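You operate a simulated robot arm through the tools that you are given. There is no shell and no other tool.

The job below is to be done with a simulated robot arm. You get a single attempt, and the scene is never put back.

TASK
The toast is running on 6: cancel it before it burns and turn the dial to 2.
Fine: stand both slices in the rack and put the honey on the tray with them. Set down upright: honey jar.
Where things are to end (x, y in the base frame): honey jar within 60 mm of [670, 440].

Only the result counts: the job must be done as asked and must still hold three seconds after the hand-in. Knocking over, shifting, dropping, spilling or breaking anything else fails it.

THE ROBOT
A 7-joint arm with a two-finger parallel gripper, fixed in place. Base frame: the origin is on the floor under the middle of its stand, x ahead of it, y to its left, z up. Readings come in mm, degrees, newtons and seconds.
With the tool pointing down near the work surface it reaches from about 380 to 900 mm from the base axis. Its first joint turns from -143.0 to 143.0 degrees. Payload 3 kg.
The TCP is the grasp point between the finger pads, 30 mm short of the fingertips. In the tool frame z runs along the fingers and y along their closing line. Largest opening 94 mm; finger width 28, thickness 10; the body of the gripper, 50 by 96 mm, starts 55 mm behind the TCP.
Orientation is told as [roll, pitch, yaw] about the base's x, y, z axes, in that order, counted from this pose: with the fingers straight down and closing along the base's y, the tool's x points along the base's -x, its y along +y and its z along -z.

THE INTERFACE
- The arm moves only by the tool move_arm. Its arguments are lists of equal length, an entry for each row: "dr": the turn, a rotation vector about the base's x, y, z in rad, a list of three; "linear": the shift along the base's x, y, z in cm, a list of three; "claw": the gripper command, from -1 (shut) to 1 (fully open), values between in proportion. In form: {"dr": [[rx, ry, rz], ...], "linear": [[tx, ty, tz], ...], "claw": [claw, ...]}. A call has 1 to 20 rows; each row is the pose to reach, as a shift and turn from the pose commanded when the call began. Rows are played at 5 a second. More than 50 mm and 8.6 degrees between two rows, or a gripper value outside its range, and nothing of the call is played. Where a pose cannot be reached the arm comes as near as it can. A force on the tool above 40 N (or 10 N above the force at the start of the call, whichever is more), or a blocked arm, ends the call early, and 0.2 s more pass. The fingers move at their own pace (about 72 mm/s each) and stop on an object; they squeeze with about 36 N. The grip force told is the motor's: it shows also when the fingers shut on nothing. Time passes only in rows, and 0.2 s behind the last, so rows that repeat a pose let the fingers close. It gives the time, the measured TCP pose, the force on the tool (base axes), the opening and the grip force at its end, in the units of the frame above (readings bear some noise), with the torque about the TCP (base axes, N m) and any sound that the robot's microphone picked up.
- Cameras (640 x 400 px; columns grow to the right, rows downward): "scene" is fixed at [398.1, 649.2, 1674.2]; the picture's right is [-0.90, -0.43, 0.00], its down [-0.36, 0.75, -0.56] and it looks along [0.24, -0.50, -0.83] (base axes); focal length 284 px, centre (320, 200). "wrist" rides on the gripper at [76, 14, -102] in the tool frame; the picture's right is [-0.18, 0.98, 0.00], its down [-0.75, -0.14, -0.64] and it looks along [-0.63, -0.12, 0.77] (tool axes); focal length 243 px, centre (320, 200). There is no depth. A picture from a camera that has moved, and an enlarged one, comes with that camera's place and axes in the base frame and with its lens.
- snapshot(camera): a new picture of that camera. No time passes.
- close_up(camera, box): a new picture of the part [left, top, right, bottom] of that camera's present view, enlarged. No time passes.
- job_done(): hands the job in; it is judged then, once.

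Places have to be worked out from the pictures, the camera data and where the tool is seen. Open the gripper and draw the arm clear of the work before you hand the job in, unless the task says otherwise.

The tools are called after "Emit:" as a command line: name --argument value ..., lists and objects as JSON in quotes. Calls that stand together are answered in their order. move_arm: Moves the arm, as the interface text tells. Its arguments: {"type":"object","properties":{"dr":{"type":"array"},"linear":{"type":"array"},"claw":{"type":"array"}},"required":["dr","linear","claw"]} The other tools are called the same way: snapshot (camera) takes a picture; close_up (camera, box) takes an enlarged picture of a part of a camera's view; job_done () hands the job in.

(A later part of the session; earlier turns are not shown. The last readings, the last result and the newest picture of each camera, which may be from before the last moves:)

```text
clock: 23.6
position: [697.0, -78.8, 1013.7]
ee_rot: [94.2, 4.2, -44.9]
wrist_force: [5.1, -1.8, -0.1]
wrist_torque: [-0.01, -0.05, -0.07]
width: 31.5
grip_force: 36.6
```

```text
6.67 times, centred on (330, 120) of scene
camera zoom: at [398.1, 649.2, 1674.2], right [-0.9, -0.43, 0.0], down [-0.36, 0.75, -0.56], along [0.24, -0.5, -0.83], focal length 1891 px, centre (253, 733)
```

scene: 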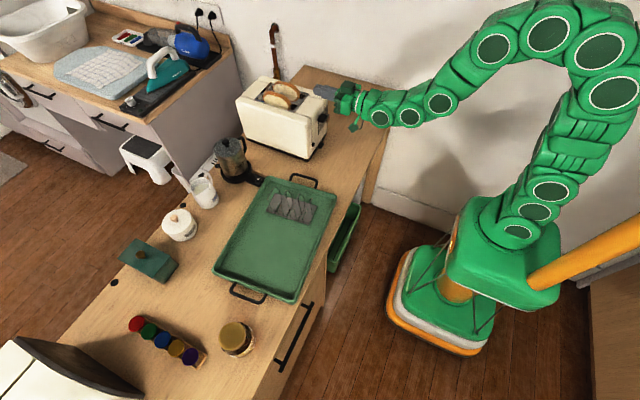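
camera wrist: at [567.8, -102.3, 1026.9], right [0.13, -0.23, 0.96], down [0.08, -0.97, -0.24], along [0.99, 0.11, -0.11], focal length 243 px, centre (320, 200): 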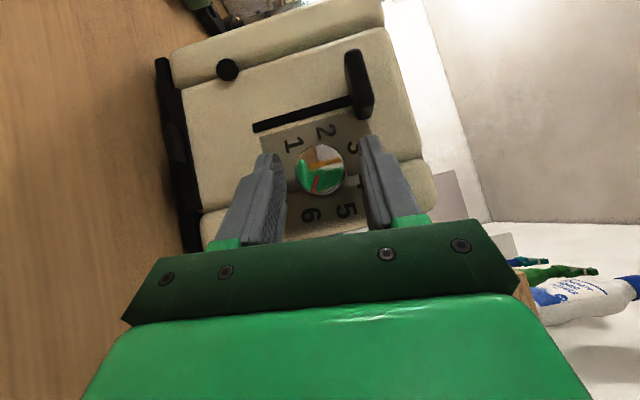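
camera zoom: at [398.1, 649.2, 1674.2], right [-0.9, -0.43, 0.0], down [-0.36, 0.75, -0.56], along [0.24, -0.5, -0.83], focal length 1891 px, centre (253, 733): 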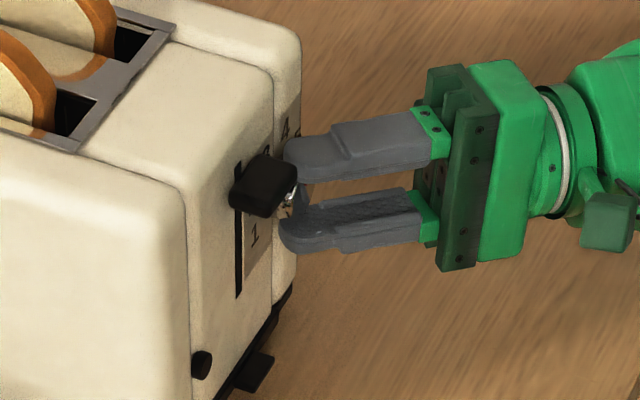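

Gripped again, pointer at 4. I turn the second 96° stroke toward 2.

Emit:
move_arm --dr '[[-0.0838, 0, 0], [-0.1676, 0, 0], [-0.2513, 0, 0], [-0.3351, 0, 0], [-0.4189, 0, 0], [-0.5027, 0, 0], [-0.5864, 0, 0], [-0.6702, 0, 0], [-0.754, 0, 0], [-0.8378, 0, 0], [-0.9215, 0, 0], [-1.0053, 0, 0], [-1.0891, 0, 0], [-1.1729, 0, 0], [-1.2566, 0, 0], [-1.3404, 0, 0], [-1.4242, 0, 0], [-1.508, 0, 0], [-1.5917, 0, 0], [-1.6755, 0, 0]]' --linear '[[0, -0.006, 0.094], [0, -0.004, 0.189], [0, 0.006, 0.283], [0, 0.024, 0.376], [0, 0.049, 0.467], [0, 0.082, 0.556], [0, 0.122, 0.642], [0, 0.17, 0.724], [0, 0.224, 0.801], [0, 0.284, 0.874], [0, 0.35, 0.942], [0, 0.422, 1.004], [0, 0.498, 1.059], [0, 0.579, 1.108], [0, 0.664, 1.15], [0, 0.752, 1.185], [0, 0.843, 1.213], [0, 0.935, 1.232], [0, 1.029, 1.244], [0, 1.124, 1.248]]' --claw '[-1, -1, -1, -1, -1, -1, -1, -1, -1, -1, -1, -1, -1, -1, -1, -1, -1, -1, -1, -1]'

Emit:
close_up --camera "wrist" --box '[250, 80, 410, 230]'

Emit:
close_up --camera "scene" --box '[290, 90, 370, 150]'

```text
clock: 27.8
position: [696.3, -65.6, 1025.2]
ee_rot: [0.0, -44.8, 0.0]
wrist_force: [-2.6, 1.8, 0.2]
wrist_torque: [0.05, 0.61, 0.49]
width: 31.3
grip_force: 36.2
```

```text
2.67 times, centred on (330, 155) of wrist
camera zoom: at [570.8, -51.5, 1045.8], right [0.13, 0.98, 0.13], down [0.08, -0.14, 0.99], along [0.99, -0.12, -0.1], focal length 647 px, centre (293, 320)
```

zoom: 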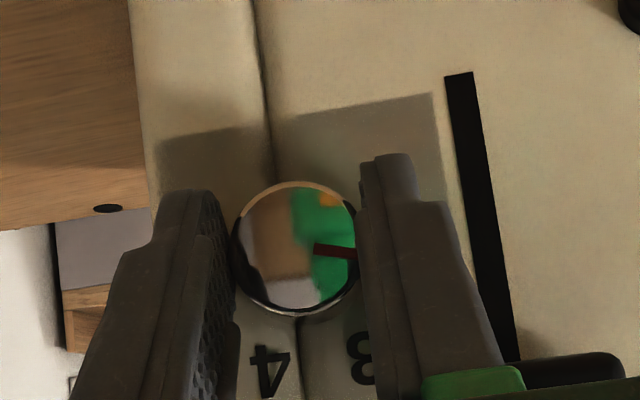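

```text
6.67 times, centred on (330, 120) of scene
camera zoom: at [398.1, 649.2, 1674.2], right [-0.9, -0.43, 0.0], down [-0.36, 0.75, -0.56], along [0.24, -0.5, -0.83], focal length 1891 px, centre (253, 733)
```

zoom: 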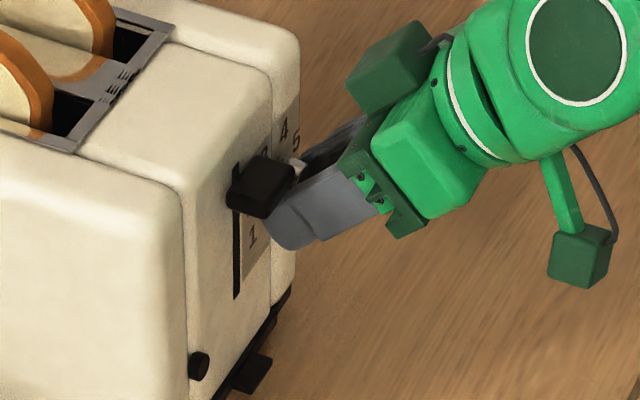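

The pointer direction computes to 72° left of vertical, which is the digit 2. I release, back straight out, and check.

Emit:
move_arm --dr '[[0, 0, 0], [0, 0, 0], [0, 0, 0], [0, 0, 0], [0, 0, 0], [0, 0, 0]]' --linear '[[0, 0, 0], [0, 0, 0], [-1.5, 0, 0], [-4.0, 0, 0], [-7.0, 0, 2.0], [-9.0, 0, 6.0]]' --claw '[-0.2, -0.2, -0.2, -0.2, 0, 0]'

Emit:
snapshot --camera "wrist"

Emit:
close_up --camera "wrist" --box '[230, 60, 410, 210]'

Emit:
close_up --camera "scene" --box '[220, 60, 380, 160]'

```text
clock: 29.2
position: [605.5, -65.6, 1087.3]
ee_rot: [0.0, -45.0, 0.1]
wrist_force: [0.0, -0.8, -1.2]
wrist_torque: [-0.03, 0.02, 0.04]
width: 46.8
grip_force: 0.1
```

```text
taken
camera wrist: at [479.0, -51.7, 1106.6], right [0.13, 0.98, 0.13], down [0.08, -0.14, 0.99], along [0.99, -0.12, -0.1], focal length 243 px, centre (320, 200)
```

wrist: 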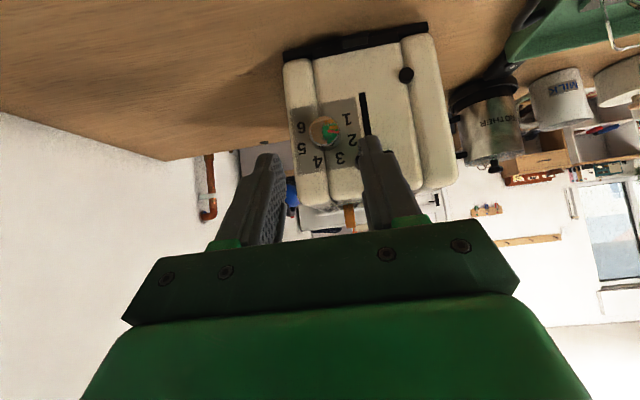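

```text
2.67 times, centred on (320, 135) of wrist
camera zoom: at [479.0, -51.7, 1106.6], right [0.13, 0.98, 0.13], down [0.08, -0.14, 0.99], along [0.99, -0.12, -0.1], focal length 647 px, centre (320, 373)
```

zoom: 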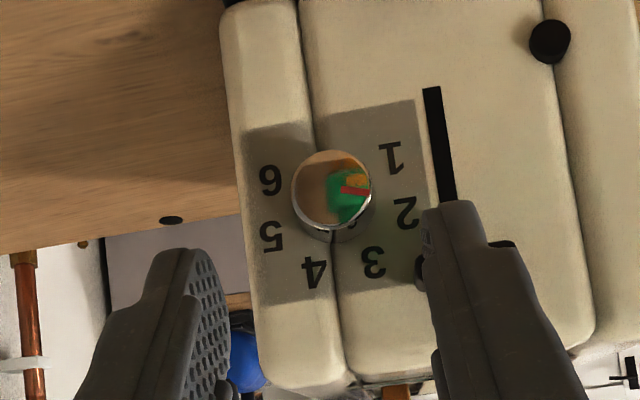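

```text
4.00 times, centred on (300, 110) of scene
camera zoom: at [398.1, 649.2, 1674.2], right [-0.9, -0.43, 0.0], down [-0.36, 0.75, -0.56], along [0.24, -0.5, -0.83], focal length 1135 px, centre (400, 560)
```

zoom: 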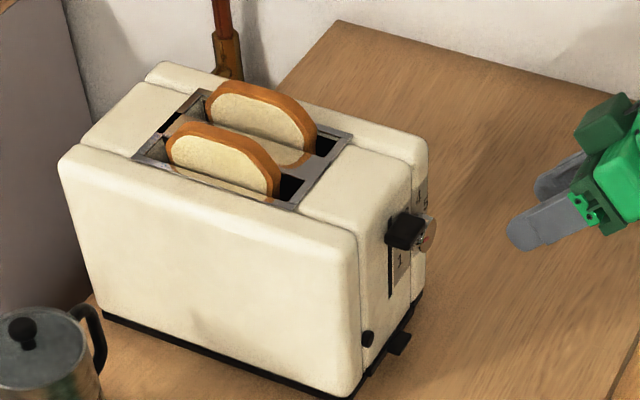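

Emit:
close_up --camera "wrist" --box '[295, 95, 365, 165]'

```text
5.71 times, centred on (330, 130) of wrist
camera zoom: at [479.0, -51.7, 1106.6], right [0.13, 0.98, 0.13], down [0.08, -0.14, 0.99], along [0.99, -0.12, -0.1], focal length 1386 px, centre (263, 600)
```

zoom: 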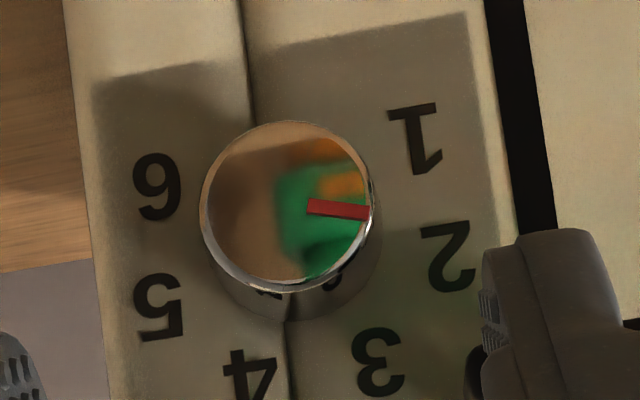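

The pointer sits on 2 (within ~3°), the lever is up, and the toaster only moved ~4 mm. Next, the toast: I enlarge the slices and the rack.

Emit:
close_up --camera "scene" --box '[250, 70, 320, 120]'

Emit:
close_up --camera "scene" --box '[255, 175, 335, 235]'

```text
8.00 times, centred on (285, 95) of scene
camera zoom: at [398.1, 649.2, 1674.2], right [-0.9, -0.43, 0.0], down [-0.36, 0.75, -0.56], along [0.24, -0.5, -0.83], focal length 2270 px, centre (600, 1040)
```

zoom: 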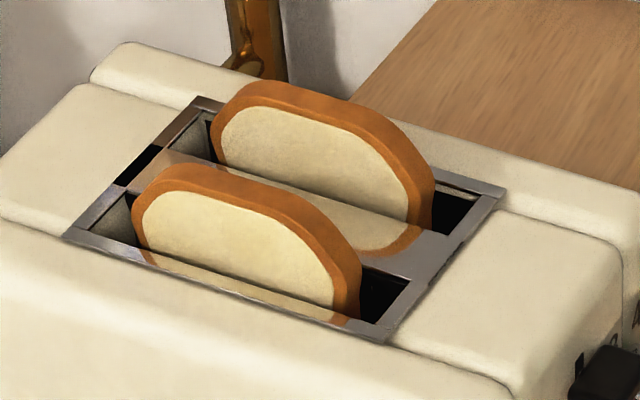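

```text
6.67 times, centred on (295, 205) of scene
camera zoom: at [398.1, 649.2, 1674.2], right [-0.9, -0.43, 0.0], down [-0.36, 0.75, -0.56], along [0.24, -0.5, -0.83], focal length 1891 px, centre (487, 167)
```

zoom: 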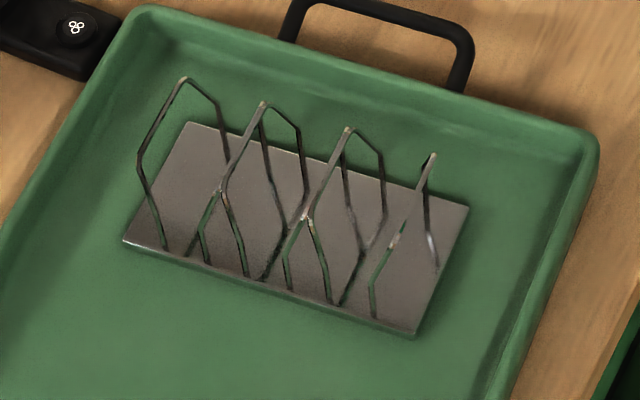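

I move to a 30° forward tilt above and in front of the toaster with fingers open to see the slices from the wrist camera.

Emit:
move_arm --dr '[[0, 0.04, 0], [0, 0.1, 0], [0, 0.16, 0], [0, 0.22, 0], [0, 0.262, 0]]' --linear '[[1.0, 0.8, 3.5], [3.0, 1.6, 7.0], [5.5, 2.6, 9.5], [8.0, 3.4, 10.8], [9.5, 4.1, 11.3]]' --claw '[0.5, 1, 1, 1, 1]'

Emit:
snapshot --camera "wrist"

Emit:
close_up --camera "wrist" --box '[240, 100, 400, 220]'

```text
clock: 30.4
position: [702.6, -26.8, 1201.6]
ee_rot: [0.0, -30.0, -0.1]
wrist_force: [-0.3, 0.6, 0.0]
wrist_torque: [-0.02, -0.01, 0.0]
width: 94.0
grip_force: 0.1
```

```text
taken
camera wrist: at [585.3, -12.5, 1253.4], right [0.16, 0.98, 0.09], down [0.33, -0.14, 0.93], along [0.93, -0.12, -0.35], focal length 243 px, centre (320, 200)
```

wrist: 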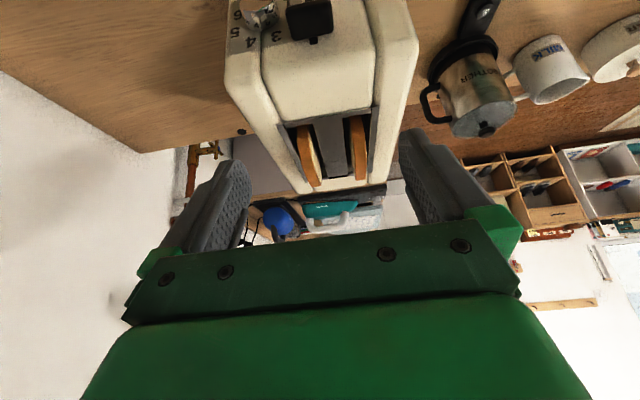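

```text
3.33 times, centred on (320, 160) of wrist
camera zoom: at [585.3, -12.5, 1253.4], right [0.16, 0.98, 0.09], down [0.33, -0.14, 0.93], along [0.93, -0.12, -0.35], focal length 809 px, centre (320, 333)
```

zoom: 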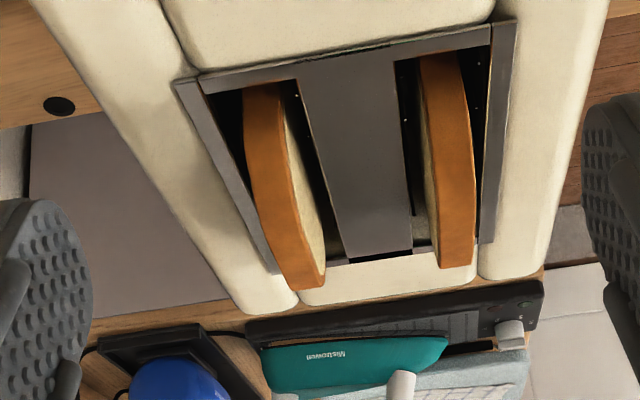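

The slices stand at y≈7.5 and y≈-52, tops at z≈1119, frame top at z≈1085, centred near x≈864, ~13 mm thick. Before grasping I look at the rack from close up to know its slots.

Emit:
move_arm --dr '[[0, 0.07, 0], [0, 0.15, 0], [0, 0.22, 0], [0, 0.3, 0], [0, 0.37, 0], [0, 0.45, 0], [0, 0.5236, 0]]' --linear '[[-1.0, 3.5, 0], [-1.7, 7.5, -0.5], [-2.4, 12.0, -2.0], [-3.0, 16.5, -4.5], [-3.5, 21.0, -7.5], [-4.0, 25.0, -10.5], [-4.2, 28.1, -14.0]]' --claw '[1, 1, 1, 1, 1, 1, 1]'

Emit:
snapshot --camera "wrist"

Emit:
close_up --camera "wrist" --box '[240, 60, 400, 180]'

```text
refused: row 4 steps farther than a row can; nothing moved
```

```text
taken
camera wrist: at [585.3, -12.5, 1253.4], right [0.16, 0.98, 0.09], down [0.33, -0.14, 0.93], along [0.93, -0.12, -0.35], focal length 243 px, centre (320, 200)
```

wrist: 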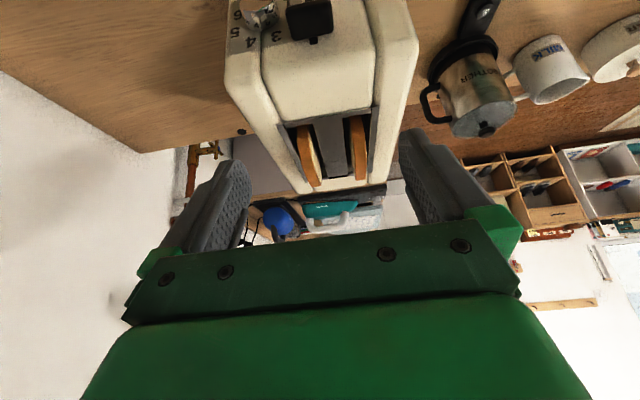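

```text
3.33 times, centred on (320, 120) of wrist
camera zoom: at [585.3, -12.5, 1253.4], right [0.16, 0.98, 0.09], down [0.33, -0.14, 0.93], along [0.93, -0.12, -0.35], focal length 809 px, centre (320, 467)
```

zoom: 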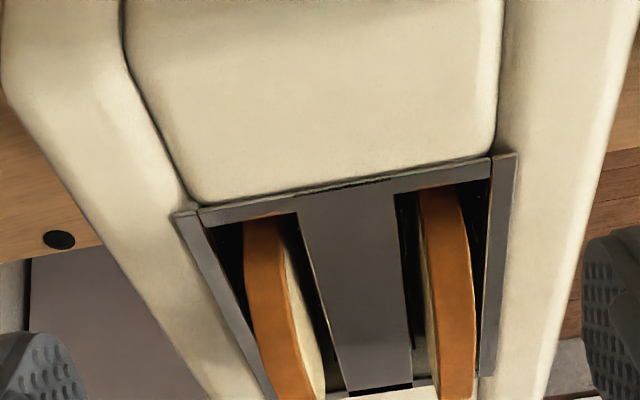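

The move was refused because one row step exceeded 50 mm. I repeat it with smaller steps.

Emit:
move_arm --dr '[[0, 0.06, 0], [0, 0.12, 0], [0, 0.18, 0], [0, 0.24, 0], [0, 0.3, 0], [0, 0.36, 0], [0, 0.42, 0], [0, 0.48, 0], [0, 0.5236, 0]]' --linear '[[-0.5, 3.0, 0], [-1.0, 6.0, -0.5], [-1.5, 9.0, -2.0], [-2.0, 12.0, -3.5], [-2.5, 15.5, -5.5], [-3.0, 19.0, -7.5], [-3.5, 22.0, -9.5], [-4.0, 25.0, -11.8], [-4.2, 28.1, -14.0]]' --claw '[1, 1, 1, 1, 1, 1, 1, 1, 1]'

Emit:
snapshot --camera "wrist"

Emit:
close_up --camera "wrist" --box '[240, 60, 400, 180]'

```text
clock: 32.4
position: [660.0, 255.1, 1058.6]
ee_rot: [0.0, 0.0, 0.0]
wrist_force: [-0.6, 0.3, -0.1]
wrist_torque: [0.03, -0.03, 0.03]
width: 93.7
grip_force: 0.0
```

```text
taken
camera wrist: at [583.9, 269.5, 1161.2], right [0.18, 0.98, 0.0], down [0.75, -0.14, 0.64], along [0.63, -0.12, -0.77], focal length 243 px, centre (320, 200)
```

wrist: 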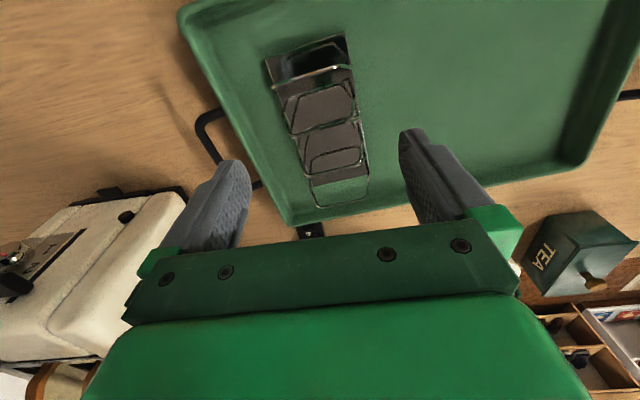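

```text
3.33 times, centred on (320, 120) of wrist
camera zoom: at [583.9, 269.5, 1161.2], right [0.18, 0.98, 0.0], down [0.75, -0.14, 0.64], along [0.63, -0.12, -0.77], focal length 809 px, centre (320, 467)
```

zoom: 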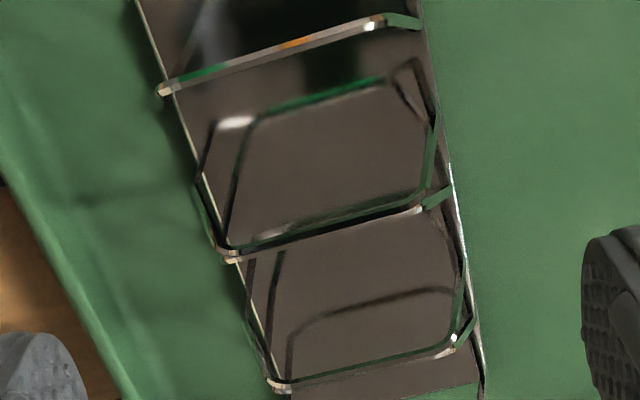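

The plate is mirror-like, so some lines are reflections. I enlarge the full rack.

Emit:
close_up --camera "wrist" --box '[255, 25, 385, 125]'

Emit:
close_up --camera "wrist" --box '[255, 110, 385, 225]'

Emit:
close_up --camera "scene" --box '[260, 180, 320, 220]'

```text
4.00 times, centred on (320, 75) of wrist
camera zoom: at [583.9, 269.5, 1161.2], right [0.18, 0.98, 0.0], down [0.75, -0.14, 0.64], along [0.63, -0.12, -0.77], focal length 970 px, centre (320, 700)
```

zoom: 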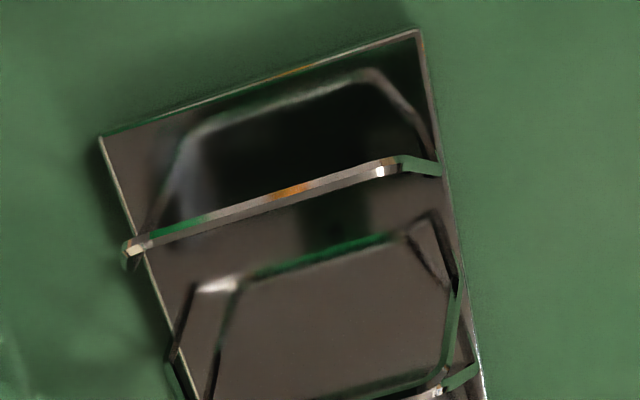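

```text
3.48 times, centred on (320, 168) of wrist
camera zoom: at [583.9, 269.5, 1161.2], right [0.18, 0.98, 0.0], down [0.75, -0.14, 0.64], along [0.63, -0.12, -0.77], focal length 844 px, centre (320, 313)
```

zoom: 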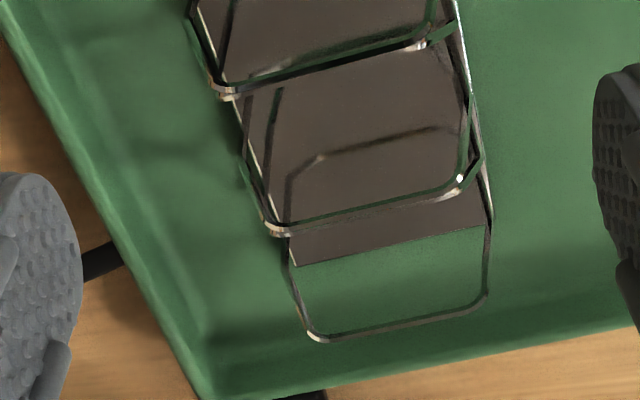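

```text
10.00 times, centred on (290, 200) of scene
camera zoom: at [398.1, 649.2, 1674.2], right [-0.9, -0.43, 0.0], down [-0.36, 0.75, -0.56], along [0.24, -0.5, -0.83], focal length 2837 px, centre (620, 200)
```

zoom: 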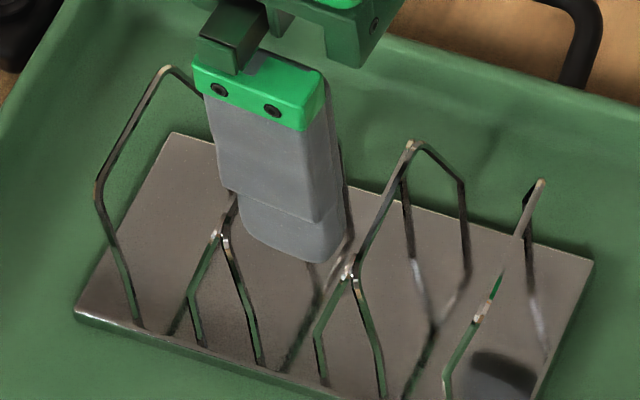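

The rack has four loops (tops at z≈975) whose slot centres are near (644,254), (685,258) and (725,262), planes turned about 5.6°. I go above the near slice (y≈7.5) with a 45° forward tilt and about 52 mm opening.

Emit:
move_arm --dr '[[0, -0.08, 0], [0, -0.16, 0], [0, -0.24, 0], [0, -0.32, 0], [0, -0.4, 0], [0, -0.48, 0], [0, -0.56, 0], [0, -0.64, 0], [0, -0.72, 0], [0, -0.785, 0]]' --linear '[[1.0, -2.0, 3.0], [3.0, -4.5, 5.8], [5.0, -7.2, 8.2], [7.2, -10.0, 10.3], [9.4, -12.8, 11.8], [11.6, -15.6, 12.6], [13.8, -18.4, 13.1], [16.0, -21.0, 13.2], [17.8, -23.2, 13.2], [19.2, -24.8, 13.2]]' --claw '[0.5, 0.1, 0.1, 0.1, 0.1, 0.1, 0.1, 0.1, 0.1, 0.1]'

Emit:
snapshot --camera "wrist"

Emit:
close_up --camera "scene" --box '[230, 50, 390, 150]'

```text
clock: 34.6
position: [852.3, 5.6, 1194.7]
ee_rot: [0.1, -45.0, 0.1]
wrist_force: [0.6, 0.0, -0.1]
wrist_torque: [0.03, 0.0, 0.0]
width: 51.8
grip_force: 0.0
```

```text
taken
camera wrist: at [726.4, 21.2, 1213.3], right [0.13, 0.98, 0.13], down [0.08, -0.14, 0.99], along [0.99, -0.12, -0.1], focal length 243 px, centre (320, 200)
```

wrist: 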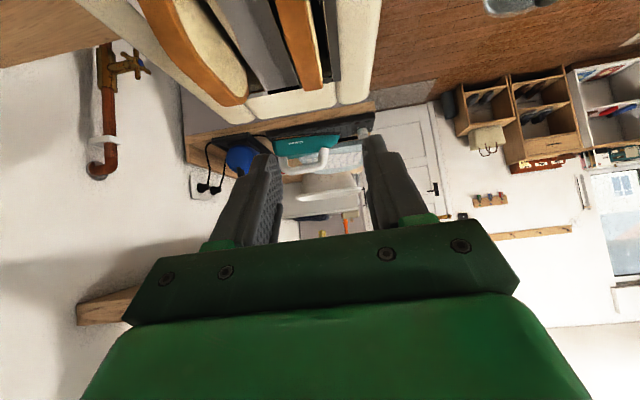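

```text
4.00 times, centred on (310, 100) of scene
camera zoom: at [398.1, 649.2, 1674.2], right [-0.9, -0.43, 0.0], down [-0.36, 0.75, -0.56], along [0.24, -0.5, -0.83], focal length 1135 px, centre (360, 600)
```

zoom: 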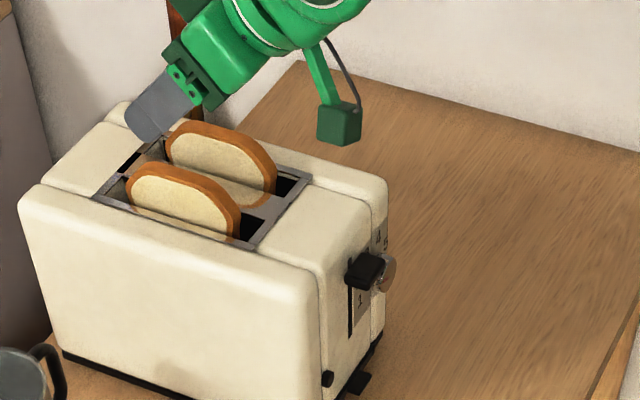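

I enlarge the wrist view to check the slice is centred between the fingers before lowering.

Emit:
close_up --camera "wrist" --box '[220, 0, 400, 140]'

```text
2.86 times, centred on (310, 70) of wrist
camera zoom: at [726.4, 21.2, 1213.3], right [0.13, 0.98, 0.13], down [0.08, -0.14, 0.99], along [0.99, -0.12, -0.1], focal length 693 px, centre (349, 571)
```

zoom: 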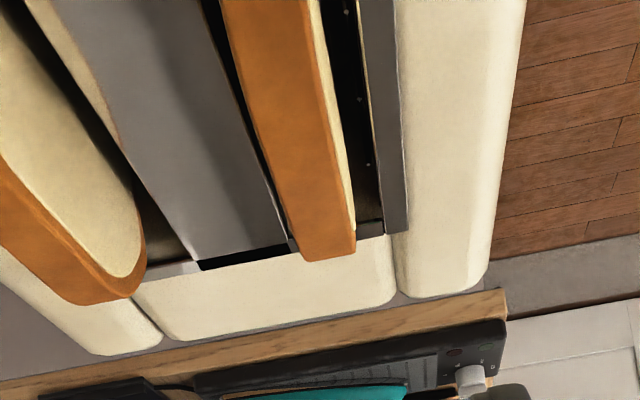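

Slice A centre is y≈6.3, the fingers straddle it. I lower to TCP z≈1115 and then close.

Emit:
move_arm --dr '[[0, 0, 0], [0, 0, 0], [0, 0, 0], [0, 0, 0], [0, 0, 0], [0, 0, 0], [0, 0, 0]]' --linear '[[0, -0.08, -3.5], [0, -0.08, -6.5], [0, -0.08, -7.6], [0, -0.08, -8.0], [0, -0.08, -8.0], [0, -0.08, -8.0], [0, -0.08, -8.0]]' --claw '[0.1, 0.1, 0.1, 0.1, -0.4, -1, -1]'

Emit:
close_up --camera "scene" --box '[230, 50, 390, 150]'

Emit:
snapshot --camera "wrist"

```text
clock: 35.9
position: [853.6, 7.0, 1116.0]
ee_rot: [0.0, -45.5, 0.0]
wrist_force: [0.0, 0.2, 0.4]
wrist_torque: [-0.01, -0.05, -0.01]
width: 18.4
grip_force: 22.9
stopped in row 6: the force on the tool passed its limit at 56 N (the readings are from after the stop); the commanded pose is now the measured one
```

```text
4.00 times, centred on (310, 100) of scene
camera zoom: at [398.1, 649.2, 1674.2], right [-0.9, -0.43, 0.0], down [-0.36, 0.75, -0.56], along [0.24, -0.5, -0.83], focal length 1135 px, centre (360, 600)
```

zoom: 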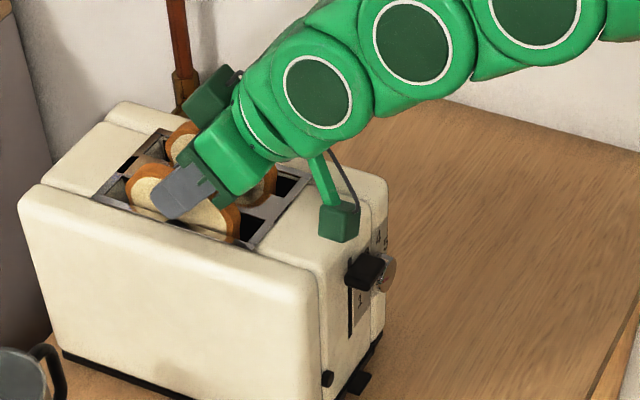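

```text
taken
camera wrist: at [727.1, 22.5, 1134.1], right [0.13, 0.98, 0.13], down [0.07, -0.14, 0.99], along [0.99, -0.12, -0.09], focal length 243 px, centre (320, 200)
```

wrist: 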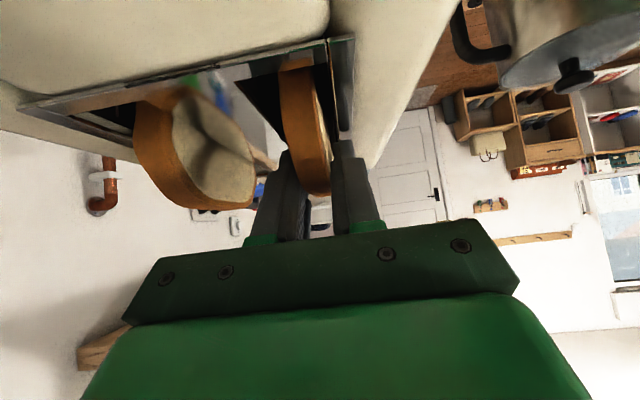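

A brief force spike stopped the closing, but readings are calm now and the toaster didn't move. I continue closing on the slice in place.

Emit:
move_arm --dr '[[0, 0, 0], [0, 0, 0], [0, 0, 0]]' --linear '[[0, 0, 0], [0, 0, 0], [0, 0, 0]]' --claw '[-1, -1, -1]'

Emit:
close_up --camera "wrist" --box '[220, 40, 400, 240]'

Emit:
close_up --camera "scene" --box '[240, 70, 320, 120]'

```text
clock: 36.7
position: [853.5, 8.5, 1114.3]
ee_rot: [0.1, -45.3, -0.1]
wrist_force: [-0.5, -0.1, 0.0]
wrist_torque: [-0.06, -0.04, -0.01]
width: 18.1
grip_force: 36.6
```

```text
2.00 times, centred on (310, 140) of wrist
camera zoom: at [727.1, 22.6, 1134.1], right [0.13, 0.98, 0.13], down [0.07, -0.14, 0.99], along [0.99, -0.12, -0.09], focal length 485 px, centre (340, 320)
```

zoom: 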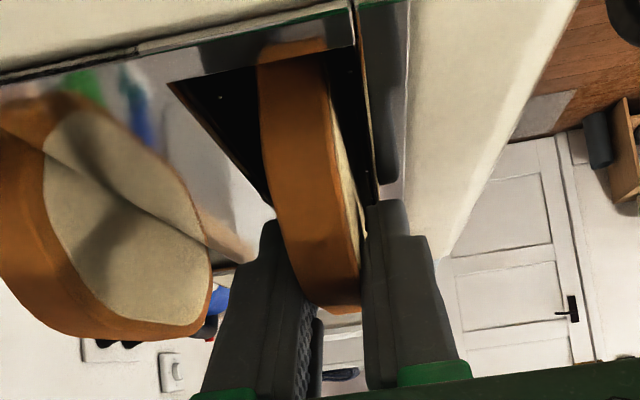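

```text
8.00 times, centred on (280, 95) of scene
camera zoom: at [398.1, 649.2, 1674.2], right [-0.9, -0.43, 0.0], down [-0.36, 0.75, -0.56], along [0.24, -0.5, -0.83], focal length 2270 px, centre (640, 1040)
```

zoom: 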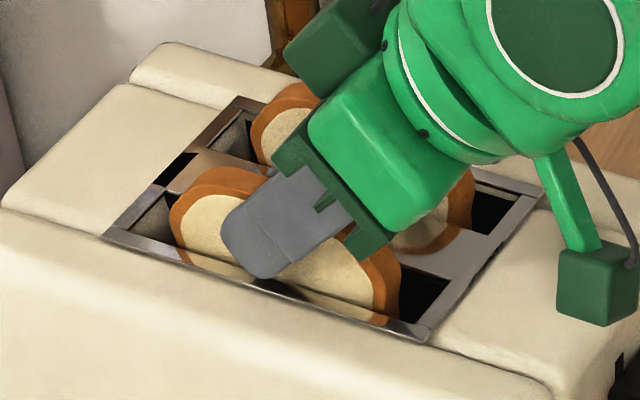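

Firm grip, 18 mm thick, 36 N. I lift straight up by 125 mm to draw the slice out of the slot.

Emit:
move_arm --dr '[[0, 0, 0], [0, 0, 0], [0, 0, 0], [0, 0, 0], [0, 0, 0], [0, 0, 0]]' --linear '[[0, -0.05, 1.0], [0, -0.05, 3.0], [0, -0.05, 5.5], [0, -0.05, 8.0], [0, -0.05, 10.5], [0, -0.05, 12.5]]' --claw '[-1, -1, -1, -1, -1, -1]'

Emit:
close_up --camera "scene" --box '[220, 30, 400, 150]'

Emit:
snapshot --camera "wrist"

```text
clock: 38.1
position: [853.5, 9.0, 1241.4]
ee_rot: [0.0, -45.4, 0.0]
wrist_force: [-0.4, 0.2, -0.9]
wrist_torque: [-0.01, 0.01, 0.02]
width: 18.0
grip_force: 36.1
```

```text
3.33 times, centred on (310, 90) of scene
camera zoom: at [398.1, 649.2, 1674.2], right [-0.9, -0.43, 0.0], down [-0.36, 0.75, -0.56], along [0.24, -0.5, -0.83], focal length 946 px, centre (353, 567)
```

zoom: 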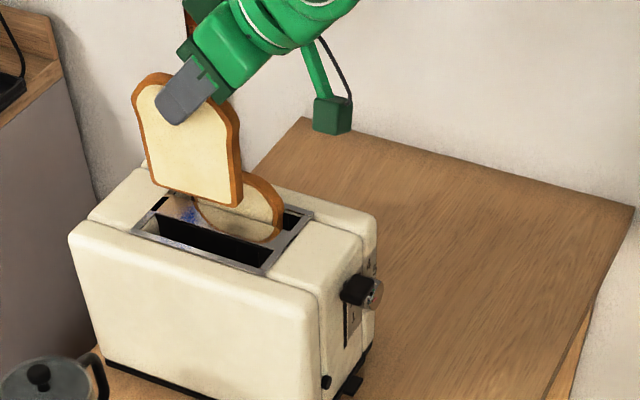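

```text
taken
camera wrist: at [728.2, 22.5, 1260.1], right [0.13, 0.98, 0.13], down [0.07, -0.14, 0.99], along [0.99, -0.12, -0.09], focal length 243 px, centre (320, 200)
```

wrist: 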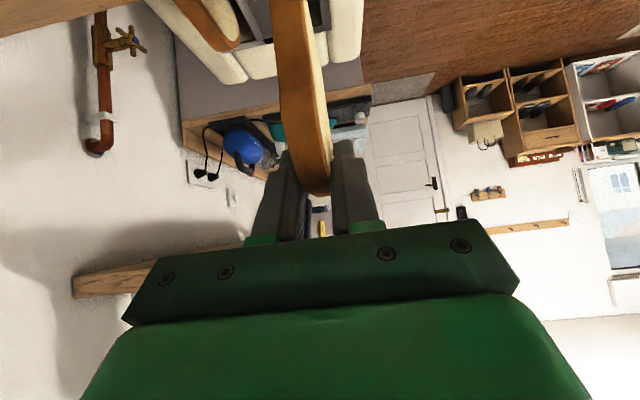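

The slice is out, upright and ~90 wide × 103 tall, with its bottom 100 mm below the TCP. I carry it toward the rack while yawing +95.6° so that it lines up with the loops, staying high until clear of the toaster.

Emit:
move_arm --dr '[[0, 0, 0.1], [0, 0, 0.22], [0, 0, 0.35], [0, 0, 0.48], [0, 0, 0.61], [0, 0, 0.74], [0, 0, 0.87], [0, 0, 1.0], [0, 0, 1.13], [0, 0, 1.26], [0, 0, 1.39], [0, 0, 1.52], [0, 0, 1.6685]]' --linear '[[-0.7, 1.5, 0], [-1.7, 3.5, 0], [-2.7, 5.5, 0], [-3.7, 7.5, 0], [-4.8, 9.6, -0.5], [-5.9, 11.7, -1.3], [-7.0, 13.8, -2.3], [-8.1, 15.9, -3.4], [-9.2, 18.0, -4.6], [-10.3, 20.0, -5.8], [-11.3, 22.0, -7.0], [-12.2, 23.5, -8.0], [-12.84, 24.54, -9.0]]' --claw '[-1, -1, -1, -1, -1, -1, -1, -1, -1, -1, -1, -1, -1]'

Emit:
snapshot --camera "wrist"

Emit:
close_up --camera "scene" --box '[200, 90, 360, 240]'

```text
clock: 40.9
position: [725.5, 253.4, 1149.2]
ee_rot: [0.1, -45.4, 95.8]
wrist_force: [0.1, -0.9, -0.4]
wrist_torque: [0.01, 0.01, -0.01]
width: 18.1
grip_force: 36.1
```

```text
taken
camera wrist: at [724.5, 126.5, 1168.3], right [-0.99, 0.03, 0.13], down [0.13, 0.09, 0.99], along [0.02, 1.0, -0.09], focal length 243 px, centre (320, 200)
```

wrist: 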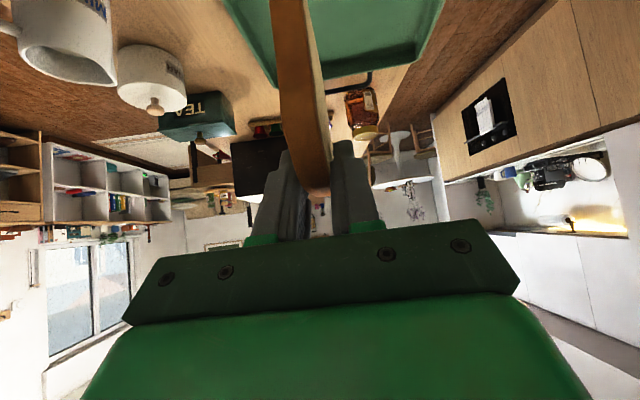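

```text
2.67 times, centred on (280, 165) of scene
camera zoom: at [398.1, 649.2, 1674.2], right [-0.9, -0.43, 0.0], down [-0.36, 0.75, -0.56], along [0.24, -0.5, -0.83], focal length 756 px, centre (427, 293)
```

zoom: 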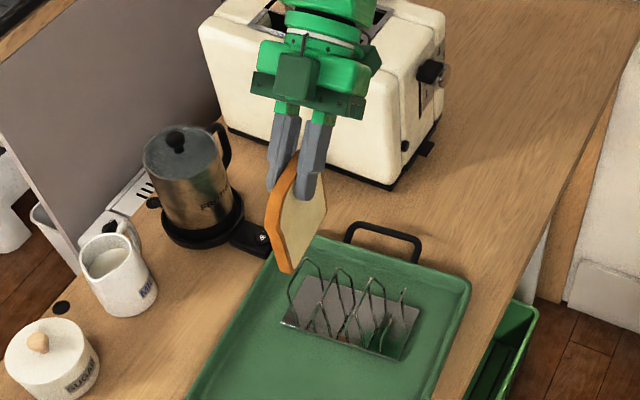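

Arrived over the slot between loops 3 and 4. I lower to just above the loops and verify alignment.

Emit:
move_arm --dr '[[0, 0, 0], [0, 0, 0], [0, 0, 0]]' --linear '[[0, 0, -2.5], [0, 0, -4.5], [0, 0, -6.0]]' --claw '[-1, -1, -1]'

Emit:
snapshot --camera "wrist"

Emit:
close_up --camera "wrist" --box '[240, 0, 400, 120]'

Emit:
close_up --camera "scene" --box '[250, 160, 330, 230]'

```text
clock: 41.7
position: [724.5, 252.8, 1090.3]
ee_rot: [0.1, -45.3, 95.5]
wrist_force: [-0.2, 0.4, 0.1]
wrist_torque: [0.04, -0.06, -0.04]
width: 18.1
grip_force: 36.0
```

```text
taken
camera wrist: at [723.4, 126.2, 1109.2], right [-0.99, 0.03, 0.13], down [0.13, 0.09, 0.99], along [0.02, 1.0, -0.09], focal length 243 px, centre (320, 200)
```

wrist: 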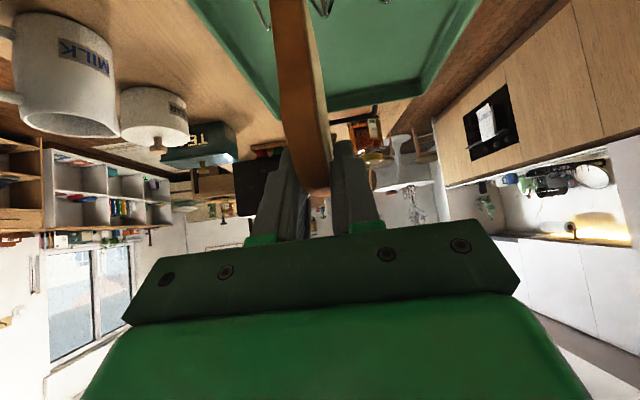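

```text
3.33 times, centred on (320, 60) of wrist
camera zoom: at [723.4, 126.2, 1109.2], right [-0.99, 0.03, 0.13], down [0.13, 0.09, 0.99], along [0.02, 1.0, -0.09], focal length 809 px, centre (320, 667)
```

zoom: 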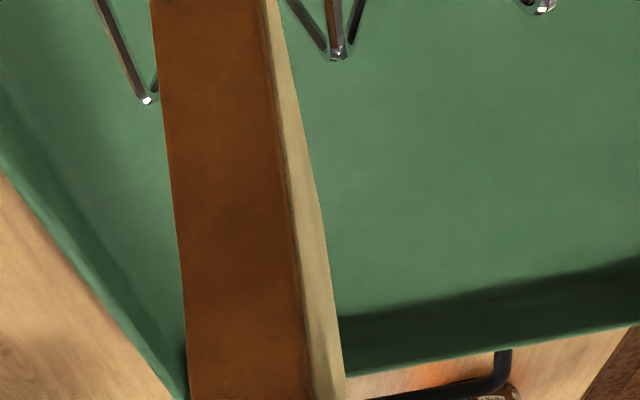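

```text
5.71 times, centred on (290, 195) of scene
camera zoom: at [398.1, 649.2, 1674.2], right [-0.9, -0.43, 0.0], down [-0.36, 0.75, -0.56], along [0.24, -0.5, -0.83], focal length 1621 px, centre (491, 229)
```

zoom: 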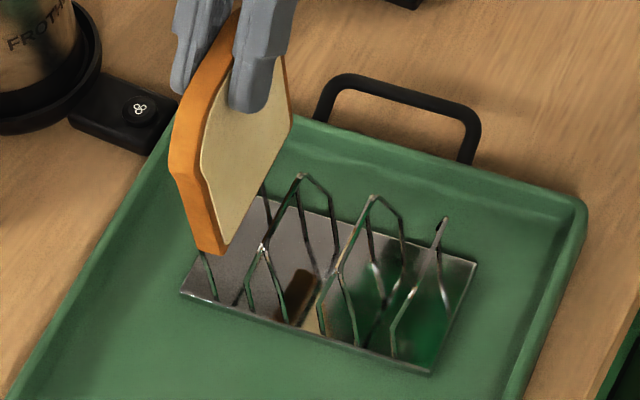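

Loop tops compute to z≈967 and the slot centre to x≈729.7 at y=262, so the slice is 6 mm too far toward -x. I correct +6 mm and insert halfway, checking for contact.

Emit:
move_arm --dr '[[0, 0, 0], [0, 0, 0], [0, 0, 0], [0, 0, 0]]' --linear '[[0.6, 0, 0], [0.6, 0, -1.5], [0.6, 0, -3.2], [0.6, 0, -5.0]]' --claw '[-1, -1, -1, -1]'

Emit:
close_up --camera "wrist" --box '[200, 0, 440, 180]'

Emit:
close_up --camera "scene" --box '[250, 160, 330, 230]'

```text
clock: 42.7
position: [731.2, 253.5, 1040.4]
ee_rot: [0.2, -45.3, 95.5]
wrist_force: [0.4, -0.4, -0.3]
wrist_torque: [-0.01, 0.03, -0.02]
width: 18.2
grip_force: 36.1
```

```text
2.22 times, centred on (320, 90) of wrist
camera zoom: at [729.8, 126.2, 1058.6], right [-0.99, 0.03, 0.13], down [0.14, 0.09, 0.99], along [0.02, 1.0, -0.09], focal length 539 px, centre (320, 444)
```

zoom: 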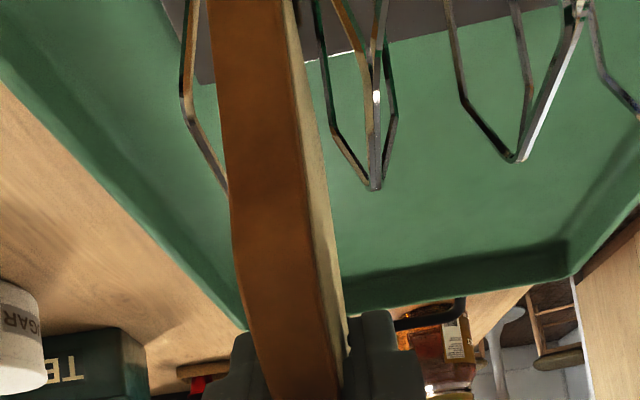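

```text
5.71 times, centred on (290, 195) of scene
camera zoom: at [398.1, 649.2, 1674.2], right [-0.9, -0.43, 0.0], down [-0.36, 0.75, -0.56], along [0.24, -0.5, -0.83], focal length 1621 px, centre (491, 229)
```

zoom: 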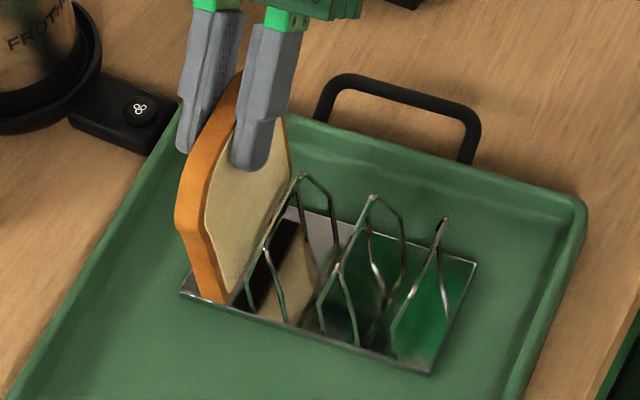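

The slice is between loops 3 and 4 with clearance on both sides. I lower further toward the plate.

Emit:
move_arm --dr '[[0, 0, 0], [0, 0, 0], [0, 0, 0]]' --linear '[[0, 0, -1.5], [0, 0, -2.7], [0, 0, -3.1]]' --claw '[-1, -1, -1]'

Emit:
close_up --camera "wrist" --box '[200, 0, 440, 180]'

Emit:
close_up --camera "scene" --box '[250, 160, 330, 230]'

```text
clock: 43.7
position: [731.4, 252.9, 1013.4]
ee_rot: [-0.4, -45.6, 95.8]
wrist_force: [-2.4, -0.4, 9.3]
wrist_torque: [-0.19, 0.07, -0.03]
width: 18.0
grip_force: 36.4
stopped in row 3: the force on the tool passed its limit at 42 N (the readings are from after the stop); the commanded pose is now the measured one
```

```text
2.22 times, centred on (320, 90) of wrist
camera zoom: at [730.4, 125.5, 1031.0], right [-0.99, 0.03, 0.13], down [0.13, 0.08, 0.99], along [0.02, 1.0, -0.09], focal length 539 px, centre (320, 444)
```

zoom: 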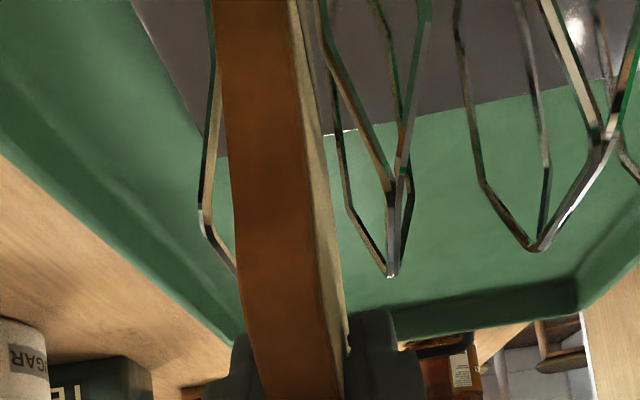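

```text
5.71 times, centred on (290, 195) of scene
camera zoom: at [398.1, 649.2, 1674.2], right [-0.9, -0.43, 0.0], down [-0.36, 0.75, -0.56], along [0.24, -0.5, -0.83], focal length 1621 px, centre (491, 229)
```

zoom: 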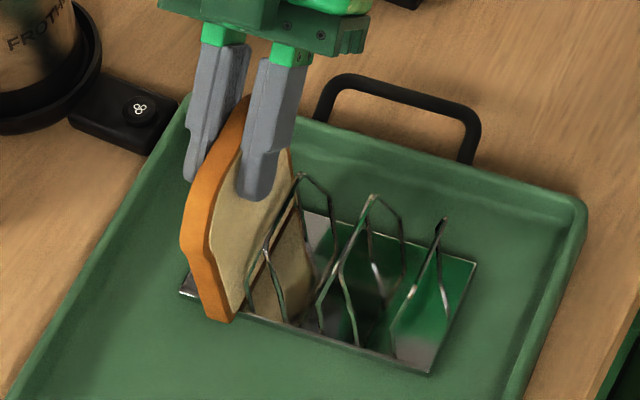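

The slice bottom touched the plate (TCP z≈1013, 9 N). I open the fingers gently and then rise straight up.

Emit:
move_arm --dr '[[0, 0, 0], [0, 0, 0], [0, 0, 0], [0, 0, 0], [0, 0, 0]]' --linear '[[0, 0, 0.05], [0, 0, 0.05], [0, 0, 0.05], [0, 0, 0.05], [0, 0, 0.3]]' --claw '[-0.55, -0.45, -0.3, -0.1, 0.0]'

Emit:
close_up --camera "wrist" --box '[200, 0, 440, 180]'

Emit:
close_up --camera "scene" --box '[250, 160, 330, 230]'

```text
clock: 44.9
position: [731.7, 252.9, 1015.2]
ee_rot: [-0.2, -45.4, 95.8]
wrist_force: [0.5, 0.3, -0.6]
wrist_torque: [0.01, 0.02, 0.01]
width: 46.8
grip_force: 0.1
```

```text
2.22 times, centred on (320, 90) of wrist
camera zoom: at [730.7, 125.5, 1032.9], right [-0.99, 0.03, 0.13], down [0.13, 0.08, 0.99], along [0.02, 1.0, -0.09], focal length 539 px, centre (320, 444)
```

zoom: 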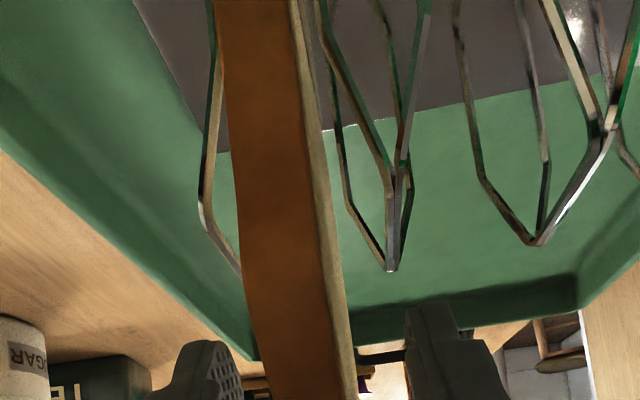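

```text
5.71 times, centred on (290, 195) of scene
camera zoom: at [398.1, 649.2, 1674.2], right [-0.9, -0.43, 0.0], down [-0.36, 0.75, -0.56], along [0.24, -0.5, -0.83], focal length 1621 px, centre (491, 229)
```

zoom: 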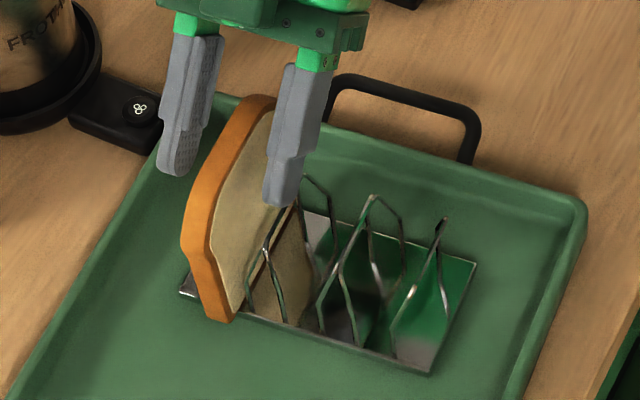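

The first slice stands free in the rack. I rise straight up out of the way, then head back to the second slice, unwinding the yaw.

Emit:
move_arm --dr '[[0, 0, 0], [0, 0, 0], [0, 0, 0], [0, 0, 0]]' --linear '[[0, 0, 2.0], [0, 0, 6.0], [0, 0, 10.5], [0, 0, 15.0]]' --claw '[0.0, 0.0, 0.0, 0.0]'

Emit:
close_up --camera "scene" --box '[230, 140, 350, 230]'

```text
clock: 45.9
position: [731.9, 252.6, 1165.2]
ee_rot: [-0.2, -45.5, 95.7]
wrist_force: [-0.4, 0.4, -0.8]
wrist_torque: [-0.01, 0.04, -0.02]
width: 47.0
grip_force: 0.0
```

```text
4.44 times, centred on (290, 185) of scene
camera zoom: at [398.1, 649.2, 1674.2], right [-0.9, -0.43, 0.0], down [-0.36, 0.75, -0.56], along [0.24, -0.5, -0.83], focal length 1261 px, centre (453, 267)
```

zoom: 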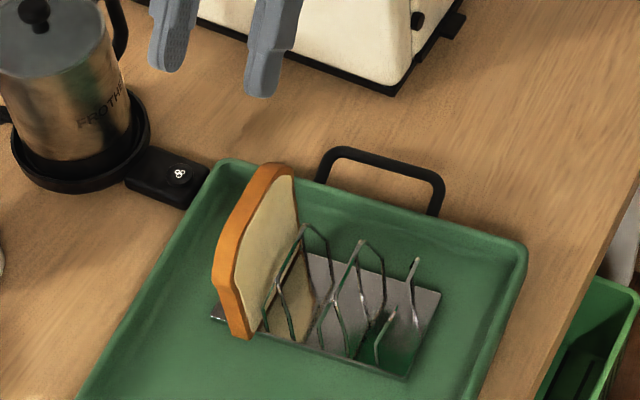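

Slice one stays standing. Now I travel back over the toaster to slice two, yawing back to 0.

Emit:
move_arm --dr '[[0, 0, -0.13], [0, 0, -0.26], [0, 0, -0.39], [0, 0, -0.52], [0, 0, -0.65], [0, 0, -0.78], [0, 0, -0.91], [0, 0, -1.04], [0, 0, -1.17], [0, 0, -1.3], [0, 0, -1.43], [0, 0, -1.56], [0, 0, -1.67]]' --linear '[[0.9, -2.3, 0.6], [1.8, -4.7, 1.2], [2.8, -7.1, 1.8], [3.7, -9.5, 2.3], [4.6, -11.8, 2.7], [5.6, -14.2, 3.0], [6.5, -16.5, 3.0], [7.4, -18.8, 3.0], [8.4, -21.2, 3.0], [9.3, -23.5, 3.0], [10.2, -25.9, 3.0], [11.2, -28.2, 3.0], [12.1, -30.5, 3.0]]' --claw '[0.1, 0.1, 0.1, 0.1, 0.1, 0.1, 0.1, 0.1, 0.1, 0.1, 0.1, 0.1, 0.1]'

Emit:
snapshot --camera "wrist"

Emit:
close_up --camera "wrist" --box '[220, 0, 400, 140]'

Emit:
close_up --camera "scene" --box '[230, 50, 390, 150]'

```text
clock: 48.7
position: [853.0, -50.4, 1194.8]
ee_rot: [-0.2, -45.6, -0.2]
wrist_force: [0.3, 0.2, 0.8]
wrist_torque: [0.01, 0.04, 0.01]
width: 51.8
grip_force: 0.1
```

```text
taken
camera wrist: at [726.1, -35.9, 1214.1], right [0.13, 0.98, 0.13], down [0.07, -0.14, 0.99], along [0.99, -0.12, -0.09], focal length 243 px, centre (320, 200)
```

wrist: 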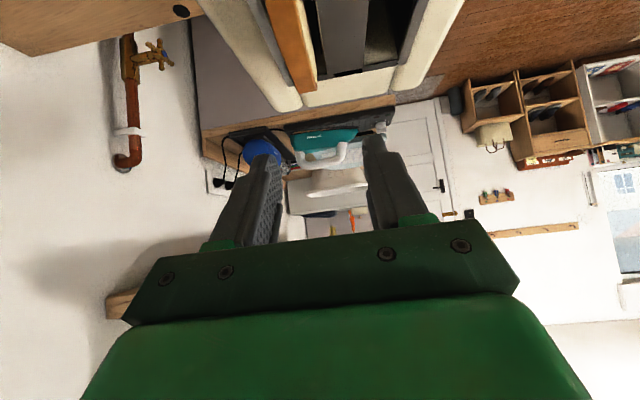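

```text
2.86 times, centred on (310, 70) of wrist
camera zoom: at [726.1, -35.9, 1214.1], right [0.13, 0.98, 0.13], down [0.07, -0.14, 0.99], along [0.99, -0.12, -0.09], focal length 693 px, centre (349, 571)
```

zoom: 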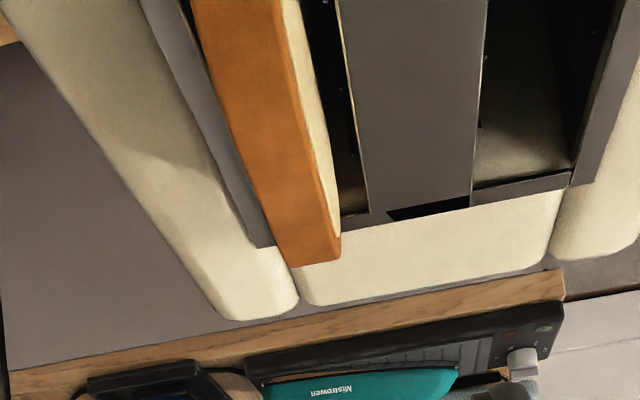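

```text
4.00 times, centred on (310, 100) of scene
camera zoom: at [398.1, 649.2, 1674.2], right [-0.9, -0.43, 0.0], down [-0.36, 0.75, -0.56], along [0.24, -0.5, -0.83], focal length 1135 px, centre (360, 600)
```

zoom: 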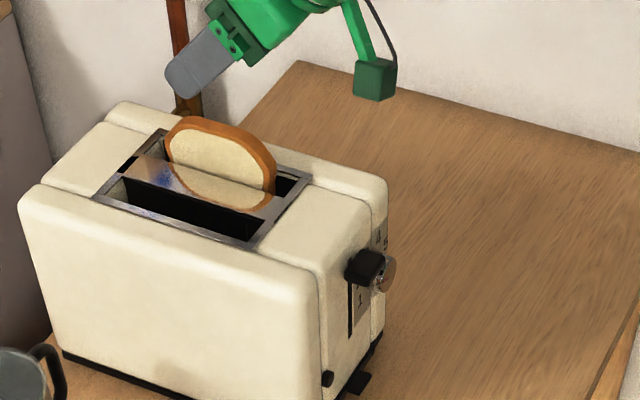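

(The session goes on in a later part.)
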